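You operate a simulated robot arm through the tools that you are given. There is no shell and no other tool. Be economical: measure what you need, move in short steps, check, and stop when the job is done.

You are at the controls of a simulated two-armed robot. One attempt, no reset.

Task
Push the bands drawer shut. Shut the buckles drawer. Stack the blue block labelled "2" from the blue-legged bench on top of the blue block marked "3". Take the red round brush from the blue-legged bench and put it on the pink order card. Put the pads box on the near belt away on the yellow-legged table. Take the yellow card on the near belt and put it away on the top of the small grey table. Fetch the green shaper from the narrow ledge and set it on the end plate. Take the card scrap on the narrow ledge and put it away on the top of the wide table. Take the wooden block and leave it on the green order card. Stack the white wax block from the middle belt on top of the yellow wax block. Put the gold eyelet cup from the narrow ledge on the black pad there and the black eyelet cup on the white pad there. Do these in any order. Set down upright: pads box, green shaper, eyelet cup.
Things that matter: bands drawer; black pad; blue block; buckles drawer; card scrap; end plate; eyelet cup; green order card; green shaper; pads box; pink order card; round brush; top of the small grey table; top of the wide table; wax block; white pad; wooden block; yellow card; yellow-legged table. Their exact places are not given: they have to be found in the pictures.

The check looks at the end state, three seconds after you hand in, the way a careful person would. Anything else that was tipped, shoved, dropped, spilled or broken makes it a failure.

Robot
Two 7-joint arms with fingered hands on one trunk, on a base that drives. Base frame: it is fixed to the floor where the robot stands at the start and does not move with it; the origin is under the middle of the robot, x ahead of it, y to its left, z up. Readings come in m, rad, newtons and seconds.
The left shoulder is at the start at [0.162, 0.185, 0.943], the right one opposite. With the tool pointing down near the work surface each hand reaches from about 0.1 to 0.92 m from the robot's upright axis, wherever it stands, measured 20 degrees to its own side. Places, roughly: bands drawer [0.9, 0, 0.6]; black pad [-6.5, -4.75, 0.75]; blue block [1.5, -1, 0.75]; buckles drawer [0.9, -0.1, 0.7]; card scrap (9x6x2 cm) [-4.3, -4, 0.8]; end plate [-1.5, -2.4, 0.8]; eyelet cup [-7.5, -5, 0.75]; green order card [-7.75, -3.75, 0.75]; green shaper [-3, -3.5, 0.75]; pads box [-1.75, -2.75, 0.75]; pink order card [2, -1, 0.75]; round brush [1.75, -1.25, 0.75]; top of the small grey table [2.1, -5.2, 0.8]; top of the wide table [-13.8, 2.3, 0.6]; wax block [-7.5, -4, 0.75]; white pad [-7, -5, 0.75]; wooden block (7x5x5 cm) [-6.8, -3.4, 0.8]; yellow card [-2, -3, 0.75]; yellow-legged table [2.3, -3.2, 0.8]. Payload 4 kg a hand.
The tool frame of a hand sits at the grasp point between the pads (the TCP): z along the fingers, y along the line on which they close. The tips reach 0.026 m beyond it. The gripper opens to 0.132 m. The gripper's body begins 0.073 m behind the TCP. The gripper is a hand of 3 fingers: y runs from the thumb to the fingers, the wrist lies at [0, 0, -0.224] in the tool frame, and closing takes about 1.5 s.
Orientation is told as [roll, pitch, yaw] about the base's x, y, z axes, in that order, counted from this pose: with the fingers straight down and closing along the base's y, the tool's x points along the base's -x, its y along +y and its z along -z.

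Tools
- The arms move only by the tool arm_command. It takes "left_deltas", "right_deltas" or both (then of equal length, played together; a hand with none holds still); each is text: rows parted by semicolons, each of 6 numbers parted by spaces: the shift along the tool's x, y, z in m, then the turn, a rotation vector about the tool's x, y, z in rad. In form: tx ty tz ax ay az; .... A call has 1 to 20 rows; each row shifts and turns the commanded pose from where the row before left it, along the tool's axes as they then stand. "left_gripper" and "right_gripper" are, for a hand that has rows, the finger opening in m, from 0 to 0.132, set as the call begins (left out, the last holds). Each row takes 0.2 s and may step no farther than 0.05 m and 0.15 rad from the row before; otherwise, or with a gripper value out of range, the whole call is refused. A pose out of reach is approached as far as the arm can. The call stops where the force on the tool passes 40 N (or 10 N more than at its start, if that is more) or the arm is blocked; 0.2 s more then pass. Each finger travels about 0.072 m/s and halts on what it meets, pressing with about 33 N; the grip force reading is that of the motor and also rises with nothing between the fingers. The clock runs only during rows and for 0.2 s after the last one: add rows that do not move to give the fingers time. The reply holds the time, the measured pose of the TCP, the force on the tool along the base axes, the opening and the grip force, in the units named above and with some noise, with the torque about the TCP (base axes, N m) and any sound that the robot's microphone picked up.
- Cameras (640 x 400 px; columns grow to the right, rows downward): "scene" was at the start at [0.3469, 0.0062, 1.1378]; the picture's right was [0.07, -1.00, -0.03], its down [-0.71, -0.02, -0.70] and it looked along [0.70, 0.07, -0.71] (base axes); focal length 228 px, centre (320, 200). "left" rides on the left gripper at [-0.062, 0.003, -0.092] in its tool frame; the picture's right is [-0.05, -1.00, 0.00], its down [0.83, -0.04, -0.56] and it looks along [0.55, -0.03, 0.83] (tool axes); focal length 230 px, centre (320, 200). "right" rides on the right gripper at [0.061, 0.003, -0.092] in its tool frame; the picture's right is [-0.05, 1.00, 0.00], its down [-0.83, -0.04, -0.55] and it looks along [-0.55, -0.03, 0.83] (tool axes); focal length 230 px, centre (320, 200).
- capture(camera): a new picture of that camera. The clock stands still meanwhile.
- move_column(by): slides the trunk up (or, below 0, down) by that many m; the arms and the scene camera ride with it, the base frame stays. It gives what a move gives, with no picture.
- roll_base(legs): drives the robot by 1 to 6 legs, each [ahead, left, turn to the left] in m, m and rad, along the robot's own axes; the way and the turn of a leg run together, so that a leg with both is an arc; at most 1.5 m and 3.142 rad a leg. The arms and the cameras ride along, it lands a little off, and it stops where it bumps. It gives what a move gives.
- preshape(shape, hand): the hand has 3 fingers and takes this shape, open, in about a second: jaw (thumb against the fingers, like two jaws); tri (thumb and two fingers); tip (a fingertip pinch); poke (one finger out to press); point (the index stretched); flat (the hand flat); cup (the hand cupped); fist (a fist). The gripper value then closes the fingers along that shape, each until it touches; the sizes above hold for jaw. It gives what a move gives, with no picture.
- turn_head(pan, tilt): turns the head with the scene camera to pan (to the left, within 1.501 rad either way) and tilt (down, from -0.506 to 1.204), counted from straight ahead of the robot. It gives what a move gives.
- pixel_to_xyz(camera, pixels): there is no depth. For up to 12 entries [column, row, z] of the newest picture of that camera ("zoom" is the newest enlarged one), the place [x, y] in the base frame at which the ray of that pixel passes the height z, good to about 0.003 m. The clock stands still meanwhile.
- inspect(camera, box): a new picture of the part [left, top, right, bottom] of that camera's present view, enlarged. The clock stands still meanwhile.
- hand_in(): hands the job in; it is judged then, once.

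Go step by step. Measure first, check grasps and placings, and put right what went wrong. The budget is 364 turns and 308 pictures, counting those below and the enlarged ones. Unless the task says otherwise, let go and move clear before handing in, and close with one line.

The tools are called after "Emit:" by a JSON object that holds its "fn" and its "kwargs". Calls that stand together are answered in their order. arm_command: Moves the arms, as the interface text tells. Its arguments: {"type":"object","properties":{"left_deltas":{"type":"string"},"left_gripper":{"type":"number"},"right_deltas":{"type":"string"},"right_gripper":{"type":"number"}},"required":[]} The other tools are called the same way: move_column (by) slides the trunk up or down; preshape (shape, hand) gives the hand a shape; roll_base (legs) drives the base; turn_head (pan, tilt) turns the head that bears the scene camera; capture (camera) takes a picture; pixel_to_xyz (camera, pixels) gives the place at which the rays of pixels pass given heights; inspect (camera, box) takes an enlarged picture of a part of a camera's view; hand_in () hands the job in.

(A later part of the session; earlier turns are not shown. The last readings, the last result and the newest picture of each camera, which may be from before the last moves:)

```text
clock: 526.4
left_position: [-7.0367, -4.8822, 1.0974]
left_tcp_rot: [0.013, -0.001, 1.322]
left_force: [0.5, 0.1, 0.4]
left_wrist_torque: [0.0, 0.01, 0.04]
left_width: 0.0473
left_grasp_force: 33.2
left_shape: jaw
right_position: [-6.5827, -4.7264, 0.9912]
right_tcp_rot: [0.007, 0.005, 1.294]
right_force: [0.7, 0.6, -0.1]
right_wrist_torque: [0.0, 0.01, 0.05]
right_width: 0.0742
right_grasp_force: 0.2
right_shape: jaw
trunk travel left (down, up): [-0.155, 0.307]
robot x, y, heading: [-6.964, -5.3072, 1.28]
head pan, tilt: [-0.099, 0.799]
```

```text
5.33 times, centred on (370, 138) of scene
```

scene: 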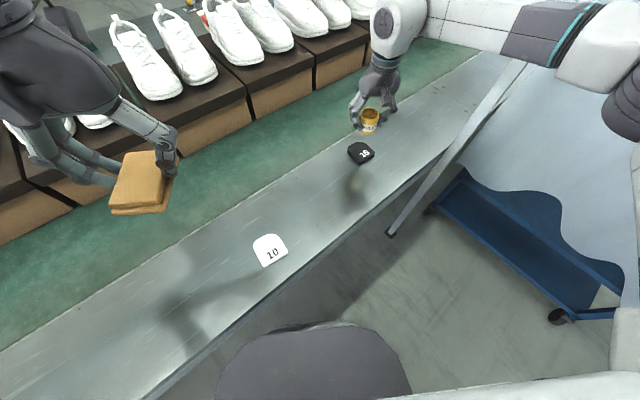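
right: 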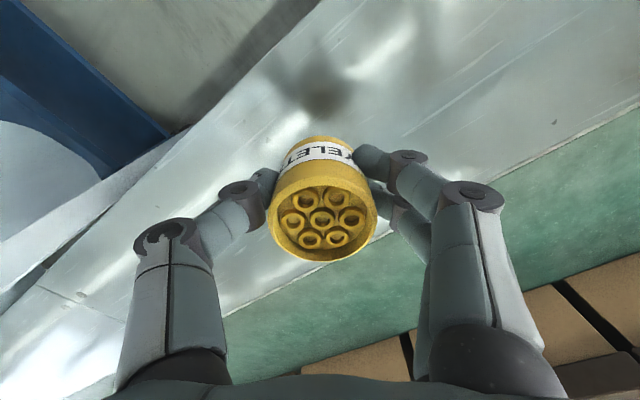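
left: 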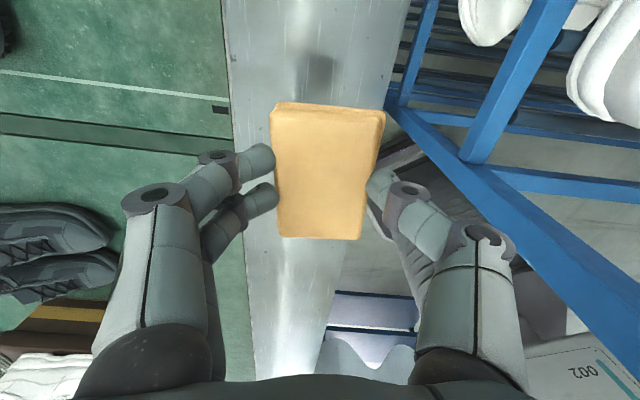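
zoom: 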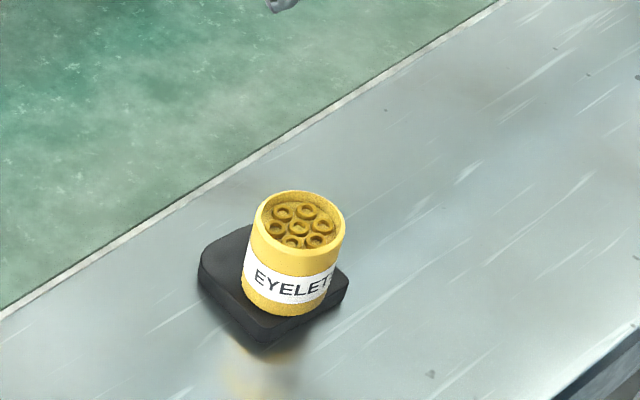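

Gold cup stands on the black pad. Retract, turn back, and move left for the black cup.

Emit:
{"fn": "arm_command", "kwargs": {"right_deltas": "0.04 0 -0.03 0 0 0;0.04 0 -0.03 0 0 0;0.04 0 -0.03 0 0 0;0.04 0 0 0 0 0;0.04 0 0 0 0 0;0.04 0 0 0 0 0;0.04 0 0 0 0 0;0.03 0 0 0 0 0"}}

Emit:
{"fn": "roll_base", "kwargs": {"legs": [[-0.08, 0, 0], [0, 0, 0.6], [0, 0.61, 0]]}}

Emit:
{"fn": "turn_head", "kwargs": {"pan": -0.2, "tilt": 0.85}}

Emit:
{"fn": "capture", "kwargs": {"camera": "scene"}}

```text
clock: 528.2
left_position: [-7.0369, -4.8844, 1.099]
left_tcp_rot: [0.013, 0.0, 1.321]
left_force: [-0.5, 0.2, -0.6]
left_wrist_torque: [0.0, -0.02, 0.0]
left_width: 0.0473
left_grasp_force: 33.7
left_shape: jaw
right_position: [-6.6661, -5.0258, 1.0799]
right_tcp_rot: [0.007, 0.002, 1.294]
right_force: [-0.7, -0.2, 0.4]
right_wrist_torque: [-0.02, 0.02, 0.0]
right_width: 0.0744
right_grasp_force: 0.1
right_shape: jaw
trunk travel left (down, up): [-0.155, 0.307]
robot x, y, heading: [-6.9666, -5.3022, 1.281]
head pan, tilt: [-0.099, 0.799]
```

```text
clock: 534.0
left_position: [-7.8755, -5.2744, 1.0976]
left_tcp_rot: [0.013, 0.0, 1.932]
left_force: [-0.1, 0.1, -0.6]
left_wrist_torque: [0.0, 0.03, 0.0]
left_width: 0.0472
left_grasp_force: 32.9
left_shape: jaw
right_position: [-7.4913, -5.1764, 1.0796]
right_tcp_rot: [0.005, 0.003, 1.904]
right_force: [0.2, 0.3, 0.3]
right_wrist_torque: [0.02, 0.0, 0.02]
right_width: 0.0742
right_grasp_force: 0.1
right_shape: jaw
trunk travel left (down, up): [-0.155, 0.307]
robot x, y, heading: [-7.5789, -5.5848, 1.889]
head pan, tilt: [-0.099, 0.799]
```

```text
clock: 534.7
left_position: [-7.8761, -5.2743, 1.0978]
left_tcp_rot: [0.013, 0.0, 1.932]
left_force: [0.4, 0.0, -1.3]
left_wrist_torque: [0.0, 0.0, -0.01]
left_width: 0.0472
left_grasp_force: 33.0
left_shape: jaw
right_position: [-7.4896, -5.1757, 1.0802]
right_tcp_rot: [0.005, 0.003, 1.905]
right_force: [-0.2, 0.9, 0.3]
right_wrist_torque: [0.01, 0.01, 0.02]
right_width: 0.0743
right_grasp_force: 0.0
right_shape: jaw
trunk travel left (down, up): [-0.155, 0.307]
robot x, y, heading: [-7.5758, -5.5844, 1.897]
head pan, tilt: [-0.201, 0.85]
```

```text
93 pictures are left
```

scene: 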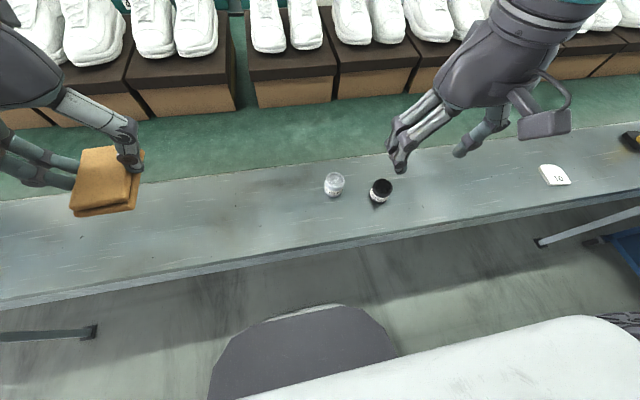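

Emit:
{"fn": "pixel_to_xyz", "kwargs": {"camera": "scene", "pixels": [[379, 200, 0.757], [382, 186, 0.805], [334, 178, 0.805], [554, 176, 0.76], [541, 166, 0.76], [570, 182, 0.76]]}}

```text
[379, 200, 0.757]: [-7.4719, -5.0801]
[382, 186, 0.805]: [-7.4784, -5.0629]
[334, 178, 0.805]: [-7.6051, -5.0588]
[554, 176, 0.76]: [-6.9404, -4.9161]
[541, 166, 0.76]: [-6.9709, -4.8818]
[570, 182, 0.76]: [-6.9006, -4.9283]
```

Black cup at (-7.476,-5.063). Move above and descend to 0.90.

Emit:
{"fn": "arm_command", "kwargs": {"right_deltas": "-0.034 -0.0167 0 0 0 0;-0.034 -0.0167 0 0 0 0;-0.034 -0.0167 0 0 0 0;0 0 0.036 0 0 0;0 0 0.036 0 0 0;0 0 0.036 0 0 0;0 0 0.036 0 0 0;0 0 0.036 0 0 0;0 0 0 0 0 0", "right_gripper": 0.08}}

Emit:
{"fn": "capture", "kwargs": {"camera": "right"}}

```text
clock: 536.7
left_position: [-7.8764, -5.2762, 1.0983]
left_tcp_rot: [0.014, -0.003, 1.931]
left_force: [-0.4, -0.2, 0.3]
left_wrist_torque: [0.0, -0.03, 0.02]
left_width: 0.0473
left_grasp_force: 33.1
left_shape: jaw
right_position: [-7.478, -5.065, 0.8992]
right_tcp_rot: [0.008, 0.001, 1.903]
right_force: [0.0, -0.4, -0.6]
right_wrist_torque: [0.0, 0.0, -0.02]
right_width: 0.0796
right_grasp_force: 0.0
right_shape: jaw
trunk travel left (down, up): [-0.155, 0.307]
robot x, y, heading: [-7.5763, -5.5789, 1.893]
head pan, tilt: [-0.201, 0.85]
```

```text
92 pictures are left
```

right: 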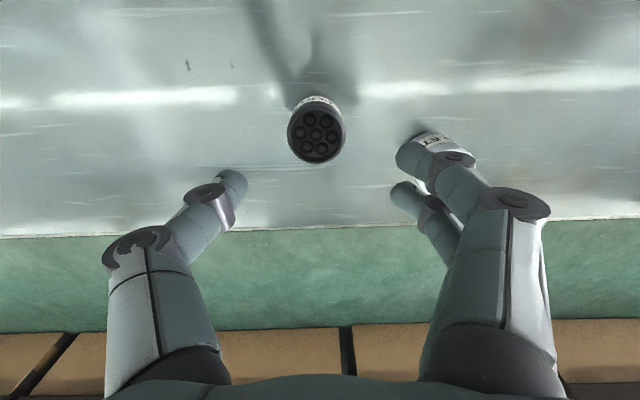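

Centred. Descend, grip, lift.

Emit:
{"fn": "arm_command", "kwargs": {"right_deltas": "0.003 -0.003 0.035 0 0 0;0 0 0.035 0 0 0;0 0 0.035 0 0 0;0 0 0.004 0 0 0;0 0 0 0 0 0"}}

Emit:
{"fn": "arm_command", "kwargs": {"right_deltas": "0 0 0 0 0 0;0 0 0 0 0 0;0 0 0 0 0 0;0 0 0 0 0 0;0 0 0 0 0 0", "right_gripper": 0.02}}

Emit:
{"fn": "arm_command", "kwargs": {"right_deltas": "0 0 -0.02 0 0 0;0 0 -0.04 0 0 0;0 0 -0.04 0 0 0;0 0 -0.04 0 0 0;0 0 -0.04 0 0 0;0 0 -0.02 0 0 0;0 0 0 0 0 0"}}

Emit:
{"fn": "capture", "kwargs": {"camera": "right"}}

```text
clock: 537.9
left_position: [-7.8762, -5.2738, 1.097]
left_tcp_rot: [0.015, -0.001, 1.933]
left_force: [-0.6, -0.5, 0.5]
left_wrist_torque: [0.01, -0.01, 0.01]
left_width: 0.0471
left_grasp_force: 32.7
left_shape: jaw
right_position: [-7.4744, -5.0667, 0.791]
right_tcp_rot: [0.006, 0.004, 1.903]
right_force: [-0.4, 0.5, -0.1]
right_wrist_torque: [-0.02, 0.02, -0.01]
right_width: 0.0795
right_grasp_force: 0.0
right_shape: jaw
trunk travel left (down, up): [-0.155, 0.307]
robot x, y, heading: [-7.5764, -5.5821, 1.892]
head pan, tilt: [-0.201, 0.85]
```

```text
clock: 539.1
left_position: [-7.8761, -5.2742, 1.0973]
left_tcp_rot: [0.014, 0.001, 1.933]
left_force: [-0.1, 0.0, 0.4]
left_wrist_torque: [0.02, 0.02, -0.01]
left_width: 0.0473
left_grasp_force: 32.8
left_shape: jaw
right_position: [-7.4744, -5.0674, 0.7898]
right_tcp_rot: [0.009, 0.003, 1.904]
right_force: [0.1, -1.1, 0.6]
right_wrist_torque: [-0.02, 0.01, -0.03]
right_width: 0.0399
right_grasp_force: 33.1
right_shape: jaw
trunk travel left (down, up): [-0.155, 0.307]
robot x, y, heading: [-7.5749, -5.5811, 1.893]
head pan, tilt: [-0.201, 0.85]
```

```text
clock: 540.7
left_position: [-7.8745, -5.2749, 1.0971]
left_tcp_rot: [0.014, 0.0, 1.932]
left_force: [-0.5, 0.7, -0.7]
left_wrist_torque: [-0.01, 0.01, -0.01]
left_width: 0.0473
left_grasp_force: 33.1
left_shape: jaw
right_position: [-7.4735, -5.0652, 0.9897]
right_tcp_rot: [0.007, 0.005, 1.902]
right_force: [-0.5, -0.7, -0.4]
right_wrist_torque: [0.0, -0.02, 0.05]
right_width: 0.0399
right_grasp_force: 33.3
right_shape: jaw
trunk travel left (down, up): [-0.155, 0.307]
robot x, y, heading: [-7.5776, -5.5833, 1.891]
head pan, tilt: [-0.201, 0.85]
```

```text
91 pictures are left
```

right: 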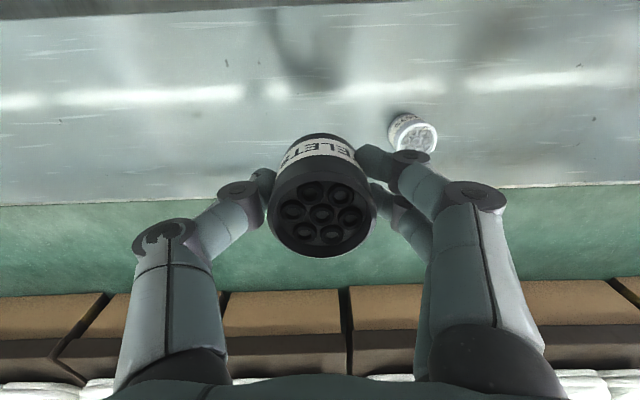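

Black cup held. Shift the base right 0.555 m to the white pad.

Emit:
{"fn": "roll_base", "kwargs": {"legs": [[-0.02, -0.555, 0]]}}

Emit:
{"fn": "capture", "kwargs": {"camera": "scene"}}

Emit:
{"fn": "inspect", "kwargs": {"camera": "scene", "box": [310, 120, 450, 230]}}

```text
clock: 543.8
left_position: [-7.3605, -5.1226, 1.0977]
left_tcp_rot: [0.014, 0.002, 1.936]
left_force: [0.3, 0.4, -0.1]
left_wrist_torque: [-0.03, 0.01, 0.01]
left_width: 0.0474
left_grasp_force: 33.2
left_shape: jaw
right_position: [-6.9579, -4.9124, 0.9895]
right_tcp_rot: [0.007, 0.003, 1.908]
right_force: [-0.5, -0.1, -2.1]
right_wrist_torque: [0.02, -0.01, -0.01]
right_width: 0.04
right_grasp_force: 33.5
right_shape: jaw
trunk travel left (down, up): [-0.155, 0.307]
robot x, y, heading: [-7.0567, -5.4254, 1.899]
head pan, tilt: [-0.201, 0.85]
```

```text
90 pictures are left
```

scene: 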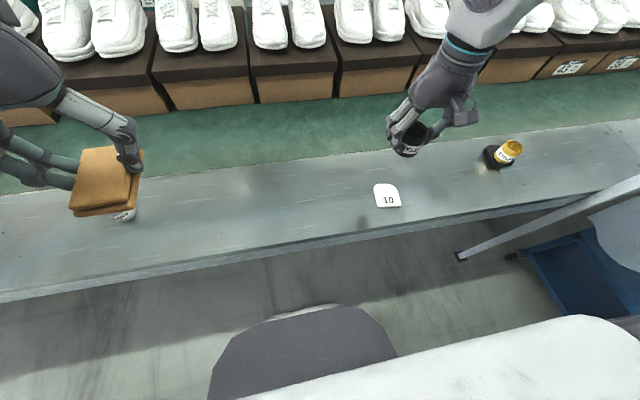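

```text
3.64 times, centred on (380, 175) of scene
```

zoom: 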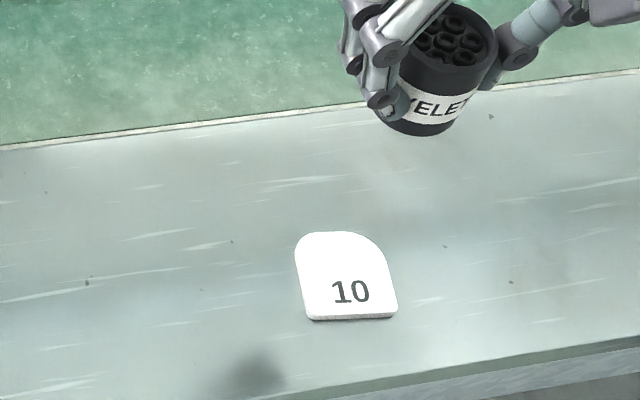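

Emit:
{"fn": "pixel_to_xyz", "kwargs": {"camera": "zoom", "pixels": [[345, 275, 0.762], [295, 250, 0.762], [397, 308, 0.762], [308, 315, 0.762], [345, 232, 0.762]]}}

```text
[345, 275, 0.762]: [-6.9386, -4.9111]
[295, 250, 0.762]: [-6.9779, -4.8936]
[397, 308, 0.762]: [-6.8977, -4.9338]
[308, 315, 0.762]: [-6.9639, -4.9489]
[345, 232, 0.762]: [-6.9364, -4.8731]
```

Pad centre (-6.939,-4.911). Adjust and lower.

Emit:
{"fn": "arm_command", "kwargs": {"right_deltas": "0.005 -0.0184 0 0 0 0;0 0 0.04 0 0 0;0 0 0.04 0 0 0;0 0 0.04 0 0 0;0 0 0.04 0 0 0;0 0 0.015 0 0 0;0 0 0 0 0 0"}}

Emit:
{"fn": "inspect", "kwargs": {"camera": "scene", "box": [310, 120, 450, 230]}}

```text
clock: 545.4
left_position: [-7.3607, -5.1208, 1.0977]
left_tcp_rot: [0.014, 0.0, 1.935]
left_force: [-0.4, 0.4, -0.4]
left_wrist_torque: [-0.04, -0.02, 0.0]
left_width: 0.0471
left_grasp_force: 33.4
left_shape: jaw
right_position: [-6.94, -4.9128, 0.813]
right_tcp_rot: [0.006, 0.001, 1.907]
right_force: [0.4, 0.6, -1.3]
right_wrist_torque: [0.0, -0.02, -0.02]
right_width: 0.04
right_grasp_force: 33.3
right_shape: jaw
trunk travel left (down, up): [-0.155, 0.307]
robot x, y, heading: [-7.0629, -5.4248, 1.897]
head pan, tilt: [-0.201, 0.85]
```

```text
3.64 times, centred on (380, 175) of scene
```

zoom: 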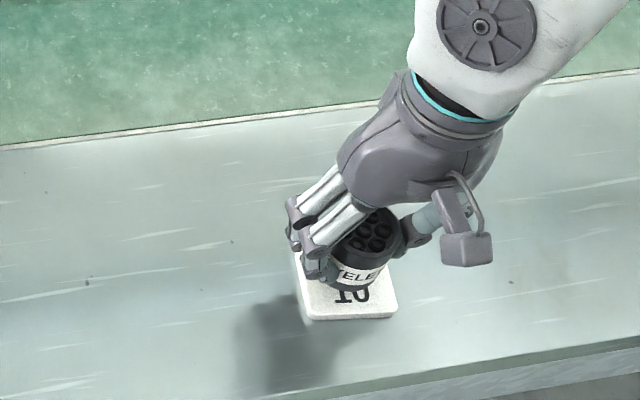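

Above the pad. Lower to contact in small steps.

Emit:
{"fn": "arm_command", "kwargs": {"right_deltas": "0 0 0.004 0 0 0;0 0 0.003 0 0 0;0 0 0.003 0 0 0;0 0 0.002 0 0 0;0 0 0 0 0 0"}}

```text
clock: 546.6
left_position: [-7.3595, -5.1237, 1.0973]
left_tcp_rot: [0.013, 0.001, 1.934]
left_force: [-0.7, 0.0, 0.2]
left_wrist_torque: [0.0, 0.0, -0.03]
left_width: 0.0472
left_grasp_force: 33.5
left_shape: jaw
right_position: [-6.9407, -4.9115, 0.803]
right_tcp_rot: [0.008, 0.003, 1.907]
right_force: [-0.4, 0.9, -0.5]
right_wrist_torque: [-0.02, -0.04, 0.0]
right_width: 0.04
right_grasp_force: 33.4
right_shape: jaw
trunk travel left (down, up): [-0.155, 0.307]
robot x, y, heading: [-7.0625, -5.4282, 1.896]
head pan, tilt: [-0.201, 0.85]
```

Emit:
{"fn": "arm_command", "kwargs": {"right_deltas": "0 0 0.002 0 0 0;0 0 0.002 0 0 0;0 0 0.0015 0 0 0;0 0 0 0 0 0"}}

```text
clock: 547.6
left_position: [-7.361, -5.1236, 1.0982]
left_tcp_rot: [0.014, -0.003, 1.935]
left_force: [-0.5, 0.2, -0.3]
left_wrist_torque: [0.02, 0.01, 0.0]
left_width: 0.0473
left_grasp_force: 33.1
left_shape: jaw
right_position: [-6.942, -4.9134, 0.7993]
right_tcp_rot: [0.007, -0.001, 1.906]
right_force: [3.7, 1.7, 23.7]
right_wrist_torque: [0.1, -0.13, -0.02]
right_width: 0.0402
right_grasp_force: 33.1
right_shape: jaw
trunk travel left (down, up): [-0.155, 0.307]
robot x, y, heading: [-7.0617, -5.4262, 1.896]
head pan, tilt: [-0.201, 0.85]
```

Contact. Relieve, open, lift and retract.

Emit:
{"fn": "arm_command", "kwargs": {"right_deltas": "0 0 -0.001 0 0 0;0 0 0 0 0 0;0 0 0 0 0 0;0 0 0 0 0 0;0 0 0 0 0 0", "right_gripper": 0.075}}

Emit:
{"fn": "arm_command", "kwargs": {"right_deltas": "0 0 -0.03 0 0 0;0 0 -0.04 0 0 0;0 0 -0.04 0 0 0;0 0 -0.04 0 0 0;0 0 -0.04 0 0 0;0.03 0 -0.04 0 0 0;0.03 0 -0.04 0 0 0;0 0 0 0 0 0"}}

Emit:
{"fn": "inspect", "kwargs": {"camera": "scene", "box": [310, 120, 540, 230]}}

```text
clock: 548.8
left_position: [-7.36, -5.123, 1.0972]
left_tcp_rot: [0.015, -0.003, 1.937]
left_force: [0.5, 0.0, 1.0]
left_wrist_torque: [-0.02, -0.03, -0.01]
left_width: 0.0471
left_grasp_force: 32.5
left_shape: jaw
right_position: [-6.9407, -4.9126, 0.7998]
right_tcp_rot: [0.005, 0.004, 1.907]
right_force: [0.1, 0.5, -0.4]
right_wrist_torque: [-0.03, -0.01, 0.02]
right_width: 0.0743
right_grasp_force: 0.0
right_shape: jaw
trunk travel left (down, up): [-0.155, 0.307]
robot x, y, heading: [-7.0617, -5.4286, 1.898]
head pan, tilt: [-0.201, 0.85]
```

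```text
clock: 550.6
left_position: [-7.3603, -5.1197, 1.0972]
left_tcp_rot: [0.014, 0.001, 1.936]
left_force: [-0.3, 0.4, 0.3]
left_wrist_torque: [-0.01, -0.01, -0.03]
left_width: 0.0475
left_grasp_force: 33.9
left_shape: jaw
right_position: [-6.9183, -4.9663, 1.0667]
right_tcp_rot: [0.007, 0.005, 1.907]
right_force: [0.2, 1.1, -1.0]
right_wrist_torque: [-0.02, 0.01, -0.02]
right_width: 0.0742
right_grasp_force: 0.0
right_shape: jaw
trunk travel left (down, up): [-0.155, 0.307]
robot x, y, heading: [-7.0611, -5.4268, 1.895]
head pan, tilt: [-0.201, 0.85]
```

```text
2.78 times, centred on (425, 175) of scene
```

zoom: 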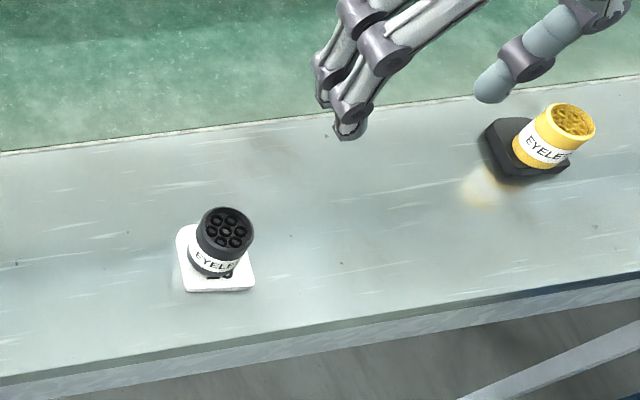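

Both cups are on their pads. Now raise the trunk and look across and along the belt for the middle-belt items.

Emit:
{"fn": "roll_base", "kwargs": {"legs": [[-0.35, 0, 0]]}}

Emit:
{"fn": "move_column", "kwargs": {"by": 0.3}}

Emit:
{"fn": "turn_head", "kwargs": {"pan": 0.3, "tilt": 0.4}}

Emit:
{"fn": "capture", "kwargs": {"camera": "scene"}}

```text
clock: 552.9
left_position: [-7.2467, -5.4591, 1.0968]
left_tcp_rot: [0.015, 0.001, 1.94]
left_force: [-0.5, 0.4, -0.7]
left_wrist_torque: [0.03, 0.03, -0.03]
left_width: 0.0472
left_grasp_force: 32.9
left_shape: jaw
right_position: [-6.805, -5.3023, 1.0682]
right_tcp_rot: [0.008, 0.004, 1.911]
right_force: [0.1, 0.0, -0.2]
right_wrist_torque: [-0.01, -0.02, 0.02]
right_width: 0.0741
right_grasp_force: 0.1
right_shape: jaw
trunk travel left (down, up): [-0.155, 0.307]
robot x, y, heading: [-6.9457, -5.7621, 1.9]
head pan, tilt: [-0.201, 0.85]
```

```text
clock: 555.9
left_position: [-7.2466, -5.459, 1.3974]
left_tcp_rot: [0.014, 0.001, 1.939]
left_force: [-0.1, 0.5, -0.6]
left_wrist_torque: [-0.03, 0.03, 0.0]
left_width: 0.0472
left_grasp_force: 32.9
left_shape: jaw
right_position: [-6.8044, -5.3018, 1.3683]
right_tcp_rot: [0.007, 0.004, 1.911]
right_force: [0.8, -0.5, -0.5]
right_wrist_torque: [0.01, 0.01, -0.01]
right_width: 0.074
right_grasp_force: 0.1
right_shape: jaw
trunk travel left (down, up): [-0.455, 0.007]
robot x, y, heading: [-6.9457, -5.7603, 1.899]
head pan, tilt: [-0.201, 0.85]
```

```text
clock: 556.8
left_position: [-7.2457, -5.4597, 1.397]
left_tcp_rot: [0.014, -0.001, 1.939]
left_force: [0.2, 0.5, -0.5]
left_wrist_torque: [0.02, 0.02, 0.03]
left_width: 0.0471
left_grasp_force: 32.5
left_shape: jaw
right_position: [-6.8048, -5.3035, 1.3689]
right_tcp_rot: [0.007, 0.003, 1.909]
right_force: [-0.1, 0.4, -0.4]
right_wrist_torque: [0.0, 0.01, 0.02]
right_width: 0.0742
right_grasp_force: 0.0
right_shape: jaw
trunk travel left (down, up): [-0.455, 0.007]
robot x, y, heading: [-6.949, -5.7655, 1.895]
head pan, tilt: [0.3, 0.4]
```

```text
86 pictures are left
```

scene: 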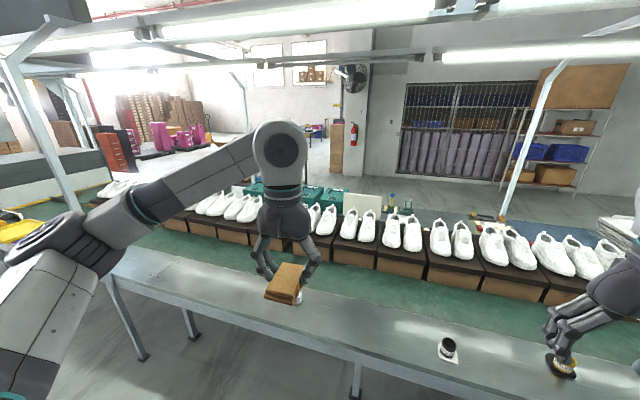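

Emit:
{"fn": "inspect", "kwargs": {"camera": "scene", "box": [220, 160, 540, 300]}}

Emit:
{"fn": "turn_head", "kwargs": {"pan": -0.35, "tilt": 0.4}}

Emit:
{"fn": "capture", "kwargs": {"camera": "scene"}}

```text
2.00 times, centred on (380, 230) of scene
```

zoom: 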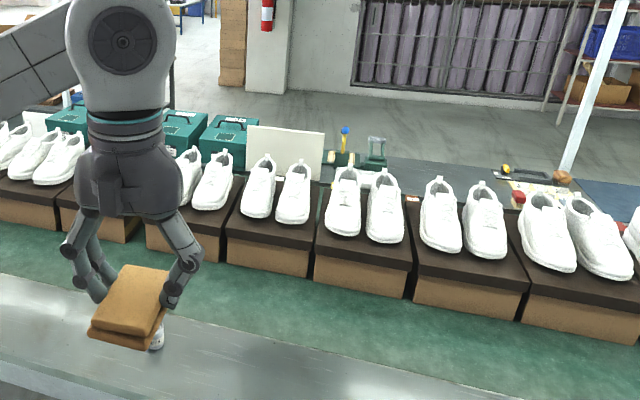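

```text
clock: 557.9
left_position: [-7.2477, -5.4583, 1.3977]
left_tcp_rot: [0.014, 0.0, 1.939]
left_force: [0.3, 0.8, -0.9]
left_wrist_torque: [0.0, -0.03, 0.01]
left_width: 0.047
left_grasp_force: 33.6
left_shape: jaw
right_position: [-6.8054, -5.3036, 1.3683]
right_tcp_rot: [0.007, 0.003, 1.912]
right_force: [-0.6, -1.0, 0.1]
right_wrist_torque: [0.0, -0.01, 0.0]
right_width: 0.0743
right_grasp_force: 0.1
right_shape: jaw
trunk travel left (down, up): [-0.455, 0.007]
robot x, y, heading: [-6.9475, -5.7614, 1.9]
head pan, tilt: [-0.351, 0.4]
```

```text
84 pictures are left
```

scene: 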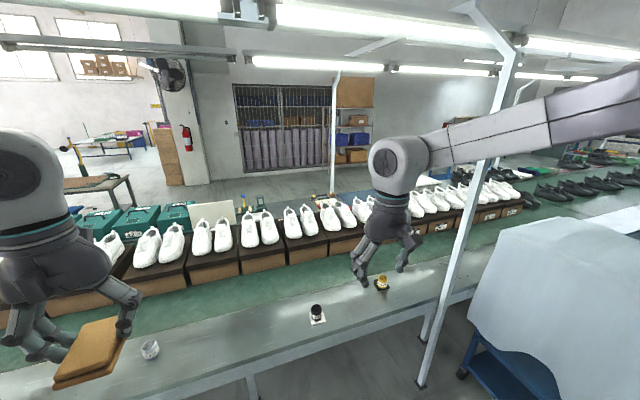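

The items are across the belt, behind the shoe boxes, so I need the other side. Look along to the far end for a passage.

Emit:
{"fn": "turn_head", "kwargs": {"pan": 1.1, "tilt": 0.25}}

Emit:
{"fn": "capture", "kwargs": {"camera": "scene"}}

```text
clock: 559.4
left_position: [-7.2473, -5.4588, 1.398]
left_tcp_rot: [0.013, -0.001, 1.94]
left_force: [-0.3, -1.1, -1.1]
left_wrist_torque: [0.05, 0.01, -0.04]
left_width: 0.0474
left_grasp_force: 33.4
left_shape: jaw
right_position: [-6.8041, -5.3023, 1.3678]
right_tcp_rot: [0.008, 0.003, 1.911]
right_force: [0.4, 0.0, -0.2]
right_wrist_torque: [0.03, 0.02, -0.01]
right_width: 0.0742
right_grasp_force: 0.0
right_shape: jaw
trunk travel left (down, up): [-0.455, 0.007]
robot x, y, heading: [-6.9492, -5.7603, 1.905]
head pan, tilt: [1.1, 0.25]
```

```text
83 pictures are left
```

scene: 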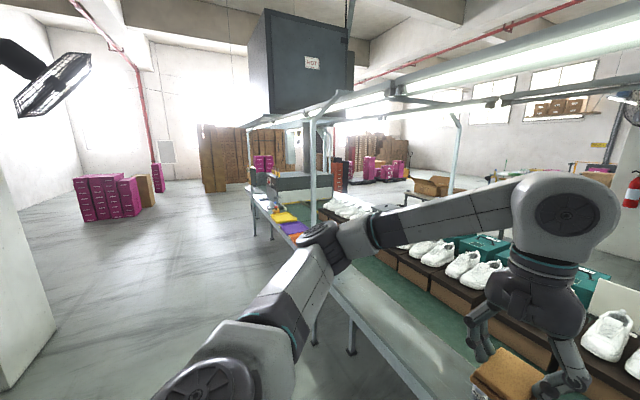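

The line ends far ahead with open floor around it. Check the pillar at left and the line's end.

Emit:
{"fn": "pixel_to_xyz", "kwargs": {"camera": "scene", "pixels": [[55, 318, 0], [5, 388, 0], [252, 236, 0], [272, 240, 0], [200, 192, 0], [128, 215, 0], [313, 345, 0]]}}

```text
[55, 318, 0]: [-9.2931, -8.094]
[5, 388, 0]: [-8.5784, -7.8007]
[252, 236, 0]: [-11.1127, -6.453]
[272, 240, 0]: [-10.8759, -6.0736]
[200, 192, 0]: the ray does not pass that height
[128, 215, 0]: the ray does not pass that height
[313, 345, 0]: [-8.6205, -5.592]
```

Lane centre n≈-3.75 is clear. Drive to the far end of the line.

Emit:
{"fn": "roll_base", "kwargs": {"legs": [[-0.43, 0, 0], [0, 0, 1.57], [1.5, 0, 0], [1.5, 0, 0], [1.4, 0, 0]]}}

Emit:
{"fn": "turn_head", "kwargs": {"pan": -0.5, "tilt": 0.2}}

Emit:
{"fn": "capture", "kwargs": {"camera": "scene"}}

```text
clock: 586.5
left_position: [-11.2102, -8.0349, 1.3976]
left_tcp_rot: [0.014, -0.002, -2.747]
left_force: [-0.5, 0.6, -0.2]
left_wrist_torque: [0.04, 0.02, -0.01]
left_width: 0.047
left_grasp_force: 32.9
left_shape: jaw
right_position: [-11.3774, -7.5958, 1.3678]
right_tcp_rot: [0.007, 0.001, -2.773]
right_force: [0.2, 0.0, -0.8]
right_wrist_torque: [0.01, 0.02, 0.02]
right_width: 0.0741
right_grasp_force: 0.1
right_shape: jaw
trunk travel left (down, up): [-0.455, 0.007]
robot x, y, heading: [-10.9152, -7.7245, -2.786]
head pan, tilt: [1.1, 0.25]
```

```text
clock: 588.2
left_position: [-11.2095, -8.0346, 1.3978]
left_tcp_rot: [0.016, 0.0, -2.746]
left_force: [0.7, -0.2, -0.8]
left_wrist_torque: [0.02, 0.03, -0.04]
left_width: 0.0474
left_grasp_force: 32.4
left_shape: jaw
right_position: [-11.3784, -7.5965, 1.3679]
right_tcp_rot: [0.007, 0.003, -2.773]
right_force: [0.5, -0.6, -0.2]
right_wrist_torque: [0.03, 0.01, 0.02]
right_width: 0.0744
right_grasp_force: 0.0
right_shape: jaw
trunk travel left (down, up): [-0.455, 0.007]
robot x, y, heading: [-10.9147, -7.7227, -2.781]
head pan, tilt: [-0.499, 0.201]
```

```text
82 pictures are left
```

scene: 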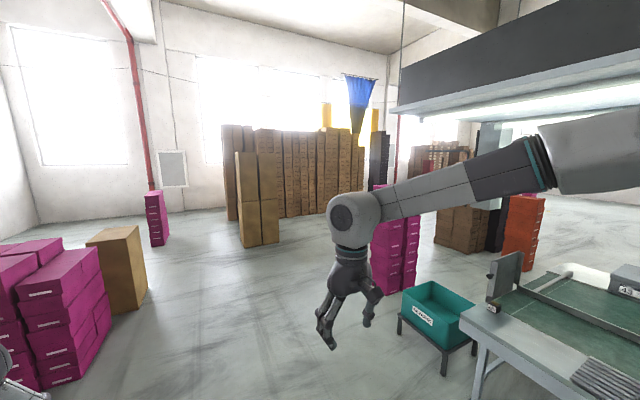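

Emit:
{"fn": "pixel_to_xyz", "kwargs": {"camera": "scene", "pixels": [[445, 374, 0], [400, 335, 0], [375, 287, 0], [413, 292, 0], [523, 267, 0], [505, 258, 0], [440, 245, 0], [243, 245, 0], [335, 212, 0], [148, 310, 0], [478, 398, 0]]}}

Emit:
{"fn": "turn_head", "kwargs": {"pan": -1.2, "tilt": 0.2}}

Emit:
{"fn": "capture", "kwargs": {"camera": "scene"}}

```text
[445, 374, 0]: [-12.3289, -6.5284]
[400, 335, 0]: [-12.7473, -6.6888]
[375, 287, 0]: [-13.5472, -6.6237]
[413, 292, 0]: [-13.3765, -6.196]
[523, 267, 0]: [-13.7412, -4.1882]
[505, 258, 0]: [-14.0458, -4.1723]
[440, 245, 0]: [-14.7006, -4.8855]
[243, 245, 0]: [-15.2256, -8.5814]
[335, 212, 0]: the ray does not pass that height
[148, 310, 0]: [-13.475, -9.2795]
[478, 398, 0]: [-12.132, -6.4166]
```

```text
clock: 589.2
left_position: [-11.2108, -8.0337, 1.3965]
left_tcp_rot: [0.014, -0.001, -2.745]
left_force: [0.2, -0.8, -0.1]
left_wrist_torque: [-0.01, 0.01, -0.03]
left_width: 0.047
left_grasp_force: 32.8
left_shape: jaw
right_position: [-11.3785, -7.5957, 1.3682]
right_tcp_rot: [0.008, 0.004, -2.773]
right_force: [0.5, 0.3, 0.0]
right_wrist_torque: [0.0, -0.01, -0.01]
right_width: 0.0741
right_grasp_force: 0.0
right_shape: jaw
trunk travel left (down, up): [-0.455, 0.007]
robot x, y, heading: [-10.9153, -7.7257, -2.78]
head pan, tilt: [-1.201, 0.201]
```

```text
81 pictures are left
```

scene: 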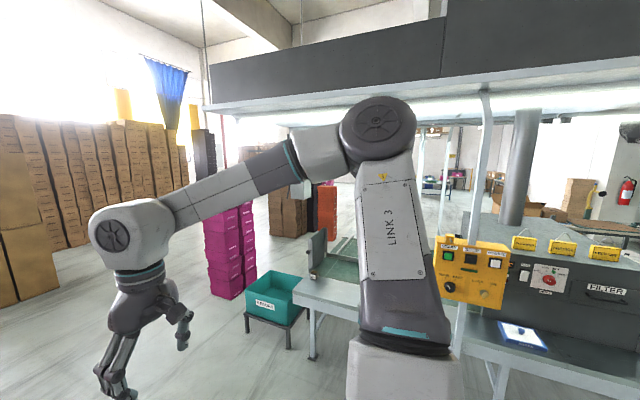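

The line's end is fenced by a tub stand and a pink stack (gap too narrow). I'll go around the pink stack on its far side; drive there and look.

Emit:
{"fn": "roll_base", "kwargs": {"legs": [[1.4, -0.3, 0], [1.4, -0.25, 0], [0.3, 0, 0]]}}

Emit:
{"fn": "turn_head", "kwargs": {"pan": -1.3, "tilt": 0.3}}

Emit:
{"fn": "capture", "kwargs": {"camera": "scene"}}

```text
clock: 604.6
left_position: [-14.3017, -8.4994, 1.3979]
left_tcp_rot: [0.013, -0.002, -2.784]
left_force: [-0.5, 0.9, -0.8]
left_wrist_torque: [-0.01, 0.0, -0.01]
left_width: 0.0473
left_grasp_force: 32.7
left_shape: jaw
right_position: [-14.4533, -8.0563, 1.3693]
right_tcp_rot: [0.005, 0.0, -2.811]
right_force: [0.0, 0.3, 0.6]
right_wrist_torque: [0.03, -0.01, 0.02]
right_width: 0.0743
right_grasp_force: 0.0
right_shape: jaw
trunk travel left (down, up): [-0.455, 0.007]
robot x, y, heading: [-13.997, -8.1984, -2.821]
head pan, tilt: [-1.201, 0.201]
```

```text
clock: 605.2
left_position: [-14.303, -8.4992, 1.3987]
left_tcp_rot: [0.016, -0.001, -2.784]
left_force: [0.6, 0.3, -0.7]
left_wrist_torque: [0.01, 0.0, 0.01]
left_width: 0.0471
left_grasp_force: 33.1
left_shape: jaw
right_position: [-14.4547, -8.055, 1.3685]
right_tcp_rot: [0.008, 0.002, -2.812]
right_force: [-0.1, -0.4, 0.2]
right_wrist_torque: [0.01, 0.0, 0.02]
right_width: 0.0744
right_grasp_force: 0.1
right_shape: jaw
trunk travel left (down, up): [-0.455, 0.007]
robot x, y, heading: [-13.9956, -8.2033, -2.821]
head pan, tilt: [-1.3, 0.3]
```

```text
80 pictures are left
```

scene: 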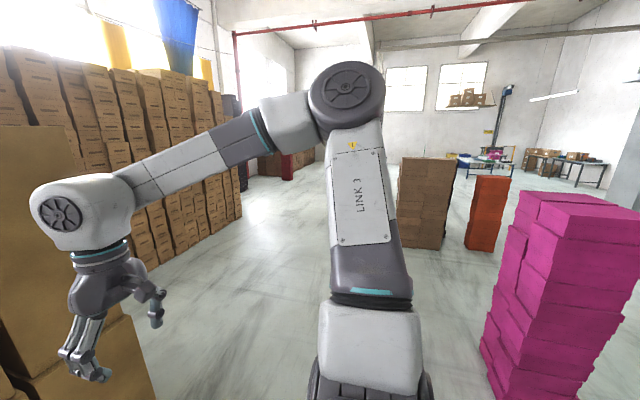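

Emit:
{"fn": "pixel_to_xyz", "kwargs": {"camera": "scene", "pixels": [[483, 366, 0], [520, 400, 0], [402, 245, 0], [440, 248, 0], [465, 248, 0], [498, 250, 0], [240, 220, 0], [158, 275, 0], [120, 330, 0.1]]}}

```text
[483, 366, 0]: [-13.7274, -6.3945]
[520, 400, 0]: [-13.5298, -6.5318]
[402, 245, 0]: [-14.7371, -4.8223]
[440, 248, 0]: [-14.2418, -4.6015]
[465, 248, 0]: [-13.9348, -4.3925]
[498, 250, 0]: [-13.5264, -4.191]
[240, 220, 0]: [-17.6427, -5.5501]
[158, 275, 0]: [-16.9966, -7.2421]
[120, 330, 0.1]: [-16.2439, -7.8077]
```

Clear corridor at x≈-15.4. Drive north through it toward the far tables.

Emit:
{"fn": "roll_base", "kwargs": {"legs": [[0, 0, -1.32], [1.3, 0, 0], [1.3, 0, 0], [0, 0, -0.54], [1.5, 0, 0], [1.5, 0, 0]]}}

Emit:
{"fn": "turn_head", "kwargs": {"pan": -0.2, "tilt": 0.2}}

Emit:
{"fn": "capture", "kwargs": {"camera": "scene"}}

```text
clock: 637.0
left_position: [-15.6716, -2.5794, 1.3976]
left_tcp_rot: [0.014, -0.002, 1.647]
left_force: [0.2, -0.3, -0.1]
left_wrist_torque: [-0.02, 0.02, 0.01]
left_width: 0.0467
left_grasp_force: 33.2
left_shape: jaw
right_position: [-15.2024, -2.5569, 1.3687]
right_tcp_rot: [0.007, 0.002, 1.619]
right_force: [-0.2, -0.8, 0.5]
right_wrist_torque: [0.01, -0.02, -0.02]
right_width: 0.0745
right_grasp_force: 0.1
right_shape: jaw
trunk travel left (down, up): [-0.455, 0.007]
robot x, y, heading: [-15.4707, -2.9532, 1.607]
head pan, tilt: [-1.3, 0.3]
```

```text
clock: 638.4
left_position: [-15.6714, -2.5783, 1.3973]
left_tcp_rot: [0.014, -0.003, 1.646]
left_force: [-0.1, -0.6, 0.0]
left_wrist_torque: [0.01, 0.0, 0.0]
left_width: 0.0469
left_grasp_force: 33.2
left_shape: jaw
right_position: [-15.2042, -2.5566, 1.3679]
right_tcp_rot: [0.008, 0.004, 1.62]
right_force: [-0.3, -0.3, 0.3]
right_wrist_torque: [0.01, 0.01, -0.02]
right_width: 0.0748
right_grasp_force: 0.1
right_shape: jaw
trunk travel left (down, up): [-0.455, 0.007]
robot x, y, heading: [-15.4715, -2.9584, 1.608]
head pan, tilt: [-0.201, 0.201]
```

```text
79 pictures are left
```

scene: 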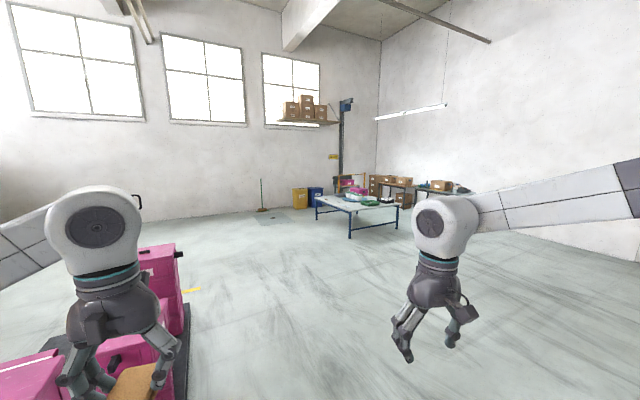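

The wide blue-legged table is ahead at (355,205). Measure and zoom.

Emit:
{"fn": "pixel_to_xyz", "kwargs": {"camera": "scene", "pixels": [[350, 239, 0], [397, 228, 0], [317, 219, 0], [190, 330, 0], [348, 211, 0.65], [398, 203, 0.65], [316, 198, 0.65]]}}

Emit:
{"fn": "inspect", "kwargs": {"camera": "scene", "box": [290, 160, 430, 250]}}

```text
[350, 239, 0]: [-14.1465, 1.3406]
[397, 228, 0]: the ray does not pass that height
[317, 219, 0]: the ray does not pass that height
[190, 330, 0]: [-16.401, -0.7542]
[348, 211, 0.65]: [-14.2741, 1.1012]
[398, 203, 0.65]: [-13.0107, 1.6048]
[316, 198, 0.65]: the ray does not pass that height
```

```text
4.44 times, centred on (360, 205) of scene
```

zoom: 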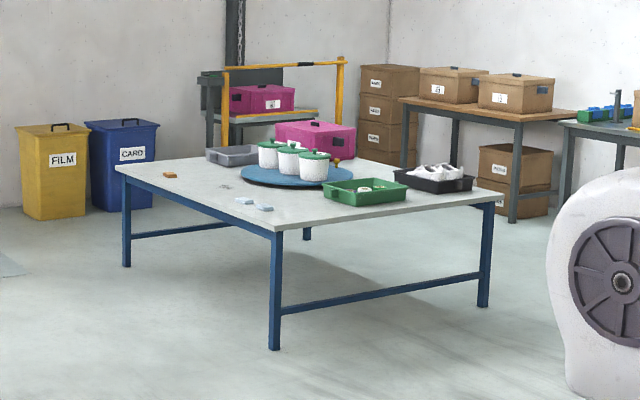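

Approach the front of the wide table.

Emit:
{"fn": "roll_base", "kwargs": {"legs": [[0, 0, -0.57], [1.4, 0, 0], [1.4, 0, 0], [1.1, 0, 0], [0, 0, 0.87]]}}

Emit:
{"fn": "move_column", "kwargs": {"by": -0.25}}

Emit:
{"fn": "turn_head", "kwargs": {"pan": 0.2, "tilt": 0.5}}

Emit:
{"fn": "capture", "kwargs": {"camera": "scene"}}

```text
clock: 661.0
left_position: [-13.8984, 0.7186, 1.3987]
left_tcp_rot: [0.015, -0.001, 2.009]
left_force: [-0.3, 0.0, -0.8]
left_wrist_torque: [-0.01, 0.0, 0.03]
left_width: 0.0469
left_grasp_force: 33.1
left_shape: jaw
right_position: [-13.4672, 0.9036, 1.3683]
right_tcp_rot: [0.007, 0.003, 1.985]
right_force: [-1.1, -0.2, 0.4]
right_wrist_torque: [0.0, 0.05, 0.0]
right_width: 0.0747
right_grasp_force: 0.0
right_shape: jaw
trunk travel left (down, up): [-0.455, 0.007]
robot x, y, heading: [-13.5757, 0.4362, 1.968]
head pan, tilt: [-0.201, 0.201]
```

```text
clock: 663.5
left_position: [-13.8976, 0.7177, 1.1477]
left_tcp_rot: [0.013, -0.001, 2.009]
left_force: [-0.1, -0.3, 0.2]
left_wrist_torque: [0.02, -0.03, 0.02]
left_width: 0.0467
left_grasp_force: 33.1
left_shape: jaw
right_position: [-13.4665, 0.9036, 1.1182]
right_tcp_rot: [0.007, 0.003, 1.979]
right_force: [-0.1, -0.2, -0.3]
right_wrist_torque: [-0.01, 0.01, -0.01]
right_width: 0.0744
right_grasp_force: 0.0
right_shape: jaw
trunk travel left (down, up): [-0.205, 0.257]
robot x, y, heading: [-13.5805, 0.4334, 1.968]
head pan, tilt: [-0.201, 0.201]
```

```text
clock: 664.4
left_position: [-13.8976, 0.717, 1.1483]
left_tcp_rot: [0.013, 0.002, 2.011]
left_force: [0.1, 0.1, -0.7]
left_wrist_torque: [-0.02, 0.0, 0.03]
left_width: 0.047
left_grasp_force: 32.6
left_shape: jaw
right_position: [-13.4674, 0.9034, 1.1174]
right_tcp_rot: [0.007, 0.003, 1.98]
right_force: [0.0, 1.0, 0.5]
right_wrist_torque: [-0.03, -0.02, -0.01]
right_width: 0.0746
right_grasp_force: 0.0
right_shape: jaw
trunk travel left (down, up): [-0.205, 0.257]
robot x, y, heading: [-13.576, 0.4342, 1.969]
head pan, tilt: [0.201, 0.499]
```

```text
77 pictures are left
```

scene: 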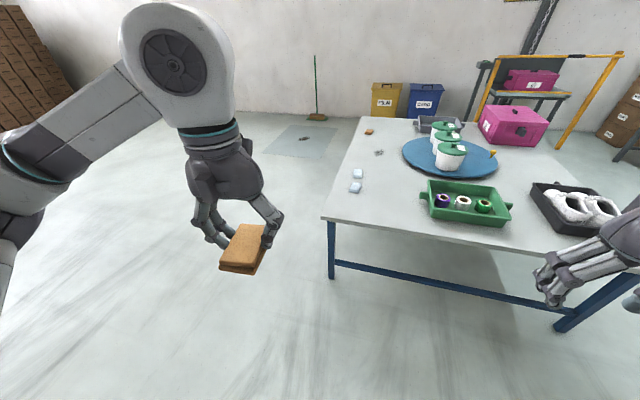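

Emit:
{"fn": "pixel_to_xyz", "kwargs": {"camera": "scene", "pixels": [[332, 277, 0], [326, 216, 0.55], [326, 216, 0.6], [326, 216, 0.65], [388, 200, 0.6], [388, 200, 0.64], [425, 214, 0.62], [358, 192, 0.62], [545, 248, 0.62]]}}

```text
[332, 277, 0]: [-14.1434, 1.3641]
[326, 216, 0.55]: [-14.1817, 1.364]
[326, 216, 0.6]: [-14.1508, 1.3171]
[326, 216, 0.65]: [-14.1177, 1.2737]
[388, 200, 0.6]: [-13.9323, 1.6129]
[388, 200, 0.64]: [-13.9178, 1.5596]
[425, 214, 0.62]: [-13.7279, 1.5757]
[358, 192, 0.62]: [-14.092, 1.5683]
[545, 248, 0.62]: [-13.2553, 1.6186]
```

Table z≈0.6; target (-13.92,1.57), between the clips and the green tray. Position the base and lower the trunk.

Emit:
{"fn": "roll_base", "kwargs": {"legs": [[0.4, -0.3, -0.07], [0.14, 0, 0]]}}

Emit:
{"fn": "move_column", "kwargs": {"by": -0.2}}

Emit:
{"fn": "arm_command", "kwargs": {"left_deltas": "0 0 0 0 0 0"}}

```text
clock: 668.3
left_position: [-13.7783, 1.3532, 1.1483]
left_tcp_rot: [0.014, -0.001, 1.936]
left_force: [-0.2, 0.3, 0.2]
left_wrist_torque: [0.0, 0.02, 0.02]
left_width: 0.0469
left_grasp_force: 32.6
left_shape: jaw
right_position: [-13.3345, 1.5085, 1.1187]
right_tcp_rot: [0.008, 0.003, 1.909]
right_force: [-0.5, 0.5, 0.4]
right_wrist_torque: [0.02, -0.02, 0.03]
right_width: 0.0748
right_grasp_force: 0.1
right_shape: jaw
trunk travel left (down, up): [-0.205, 0.257]
robot x, y, heading: [-13.4782, 1.0473, 1.901]
head pan, tilt: [0.201, 0.499]
```

```text
clock: 670.5
left_position: [-13.7783, 1.3548, 0.9481]
left_tcp_rot: [0.014, -0.003, 1.935]
left_force: [0.6, 0.2, -0.2]
left_wrist_torque: [-0.01, 0.01, 0.0]
left_width: 0.0468
left_grasp_force: 33.1
left_shape: jaw
right_position: [-13.3345, 1.509, 0.9187]
right_tcp_rot: [0.009, -0.001, 1.908]
right_force: [0.3, -0.7, 0.2]
right_wrist_torque: [0.04, -0.01, 0.0]
right_width: 0.0745
right_grasp_force: 0.1
right_shape: jaw
trunk travel left (down, up): [-0.005, 0.457]
robot x, y, heading: [-13.4763, 1.0482, 1.897]
head pan, tilt: [0.201, 0.499]
```

```text
clock: 670.9
left_position: [-13.7771, 1.3558, 0.9479]
left_tcp_rot: [0.014, -0.001, 1.937]
left_force: [-0.5, -0.7, -0.7]
left_wrist_torque: [0.0, 0.01, 0.03]
left_width: 0.0471
left_grasp_force: 33.0
left_shape: jaw
right_position: [-13.3358, 1.5095, 0.9171]
right_tcp_rot: [0.007, 0.004, 1.907]
right_force: [0.2, 0.0, -0.6]
right_wrist_torque: [0.04, -0.04, -0.02]
right_width: 0.0749
right_grasp_force: 0.0
right_shape: jaw
trunk travel left (down, up): [-0.005, 0.457]
robot x, y, heading: [-13.4782, 1.0488, 1.901]
head pan, tilt: [0.201, 0.499]
```

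Emit:
{"fn": "arm_command", "kwargs": {"left_deltas": "-0.0343 0.008 0 0 0 0;-0.0343 0.008 0 0 0 0;-0.0343 0.008 0 0 0 0;-0.0343 0.008 0 0 0 0;-0.0343 0.008 0 0 0 0;-0.0343 0.008 0 0 0 0;-0.0343 0.008 0 0 0 0;0 0 0.038 0 0 0;0 0 0.038 0 0 0;0 0 0.038 0 0 0;0 0 0.038 0 0 0;0 0 0.038 0 0 0;0 0 0.038 0 0 0;0 0 0 0 0 0"}}

Emit:
{"fn": "capture", "kwargs": {"camera": "left"}}

Emit:
{"fn": "capture", "kwargs": {"camera": "scene"}}

```text
clock: 673.9
left_position: [-13.9186, 1.5586, 0.7206]
left_tcp_rot: [0.013, -0.003, 1.935]
left_force: [-0.4, 0.8, 1.0]
left_wrist_torque: [0.0, -0.02, -0.05]
left_width: 0.0467
left_grasp_force: 33.0
left_shape: jaw
right_position: [-13.3348, 1.5102, 0.9186]
right_tcp_rot: [0.007, 0.001, 1.908]
right_force: [0.2, 0.6, 0.4]
right_wrist_torque: [-0.02, -0.01, 0.01]
right_width: 0.0748
right_grasp_force: 0.0
right_shape: jaw
trunk travel left (down, up): [-0.005, 0.457]
robot x, y, heading: [-13.4781, 1.053, 1.895]
head pan, tilt: [0.201, 0.499]
```

```text
76 pictures are left
```

left: 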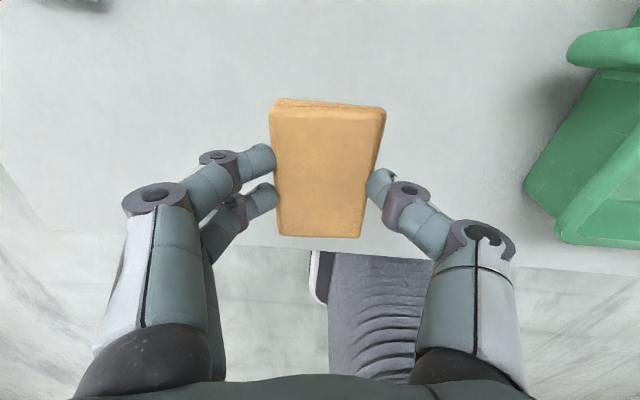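

```text
75 pictures are left
```

scene: 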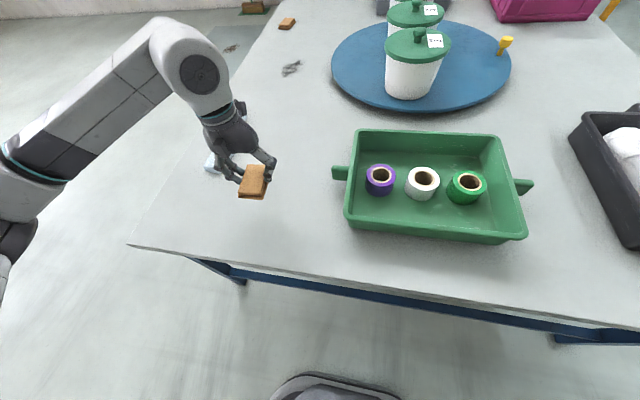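

Well over the free area. Lower toward contact (expected ≈0.635).

Emit:
{"fn": "arm_command", "kwargs": {"left_deltas": "0 0 0.03 0 0 0;0 0 0.03 0 0 0;0 0 0.012 0 0 0;0 0 0.005 0 0 0;0 0 0.004 0 0 0;0 0 0.004 0 0 0;0 0 0 0 0 0"}}

```text
clock: 675.5
left_position: [-13.9192, 1.5582, 0.6365]
left_tcp_rot: [0.014, -0.002, 1.937]
left_force: [0.5, 0.1, 2.4]
left_wrist_torque: [-0.02, -0.03, -0.02]
left_width: 0.047
left_grasp_force: 32.9
left_shape: jaw
right_position: [-13.3351, 1.5102, 0.918]
right_tcp_rot: [0.006, 0.005, 1.907]
right_force: [-0.8, 0.1, 0.3]
right_wrist_torque: [0.01, -0.02, -0.02]
right_width: 0.0748
right_grasp_force: 0.0
right_shape: jaw
trunk travel left (down, up): [-0.005, 0.457]
robot x, y, heading: [-13.4759, 1.0498, 1.899]
head pan, tilt: [0.201, 0.499]
```

Contact beginning. One more millimetre or two, release and lift.

Emit:
{"fn": "arm_command", "kwargs": {"left_deltas": "0 0 0.002 0 0 0;0 0 0 0 0 0"}}

Emit:
{"fn": "arm_command", "kwargs": {"left_deltas": "0 0 0 0 0 0;0 0 0 0 0 0;0 0 0 0 0 0;0 0 0 0 0 0", "left_gripper": 0.09}}

Emit:
{"fn": "arm_command", "kwargs": {"left_deltas": "0 0 -0.03 0 0 0;0 0 -0.04 0 0 0;0 0 -0.04 0 0 0;0 0 -0.04 0 0 0;0 0 -0.04 0 0 0;0.02 0 -0.04 0 0 0;0.03 0 -0.04 0 0 0;0.04 0 -0.03 0 0 0;0.04 0 0 0 0 0;0 0 0 0 0 0"}}

Emit:
{"fn": "inspect", "kwargs": {"camera": "scene", "box": [140, 60, 440, 260]}}

```text
clock: 676.1
left_position: [-13.9201, 1.5586, 0.6356]
left_tcp_rot: [0.015, -0.004, 1.936]
left_force: [0.5, 0.9, 8.0]
left_wrist_torque: [0.04, -0.01, 0.01]
left_width: 0.0472
left_grasp_force: 33.0
left_shape: jaw
right_position: [-13.3351, 1.511, 0.9186]
right_tcp_rot: [0.007, 0.001, 1.907]
right_force: [0.4, 0.5, 0.2]
right_wrist_torque: [0.01, 0.01, 0.02]
right_width: 0.0746
right_grasp_force: 0.0
right_shape: jaw
trunk travel left (down, up): [-0.005, 0.457]
robot x, y, heading: [-13.4766, 1.0488, 1.897]
head pan, tilt: [0.201, 0.499]
```

```text
clock: 677.1
left_position: [-13.9206, 1.5588, 0.6344]
left_tcp_rot: [0.014, -0.002, 1.935]
left_force: [0.7, 0.1, -0.6]
left_wrist_torque: [0.0, -0.03, 0.03]
left_width: 0.0898
left_grasp_force: 0.1
left_shape: jaw
right_position: [-13.3356, 1.51, 0.9166]
right_tcp_rot: [0.008, 0.003, 1.907]
right_force: [-0.4, -0.5, 0.8]
right_wrist_torque: [0.0, 0.03, 0.0]
right_width: 0.0745
right_grasp_force: 0.1
right_shape: jaw
trunk travel left (down, up): [-0.005, 0.457]
robot x, y, heading: [-13.4798, 1.0502, 1.892]
head pan, tilt: [0.201, 0.499]
```

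```text
clock: 679.3
left_position: [-13.8696, 1.4396, 0.9352]
left_tcp_rot: [0.015, 0.0, 1.935]
left_force: [-0.6, 0.5, -0.2]
left_wrist_torque: [-0.01, 0.02, -0.02]
left_width: 0.0897
left_grasp_force: 0.1
left_shape: jaw
right_position: [-13.3351, 1.5108, 0.9191]
right_tcp_rot: [0.008, 0.003, 1.908]
right_force: [0.2, 1.0, 0.5]
right_wrist_torque: [-0.02, 0.03, -0.03]
right_width: 0.0748
right_grasp_force: 0.1
right_shape: jaw
trunk travel left (down, up): [-0.005, 0.457]
robot x, y, heading: [-13.4771, 1.0518, 1.894]
head pan, tilt: [0.201, 0.499]
```

```text
2.00 times, centred on (290, 160) of scene
```

zoom: 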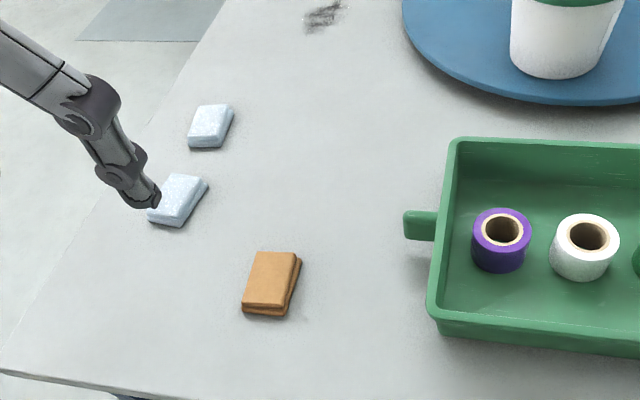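

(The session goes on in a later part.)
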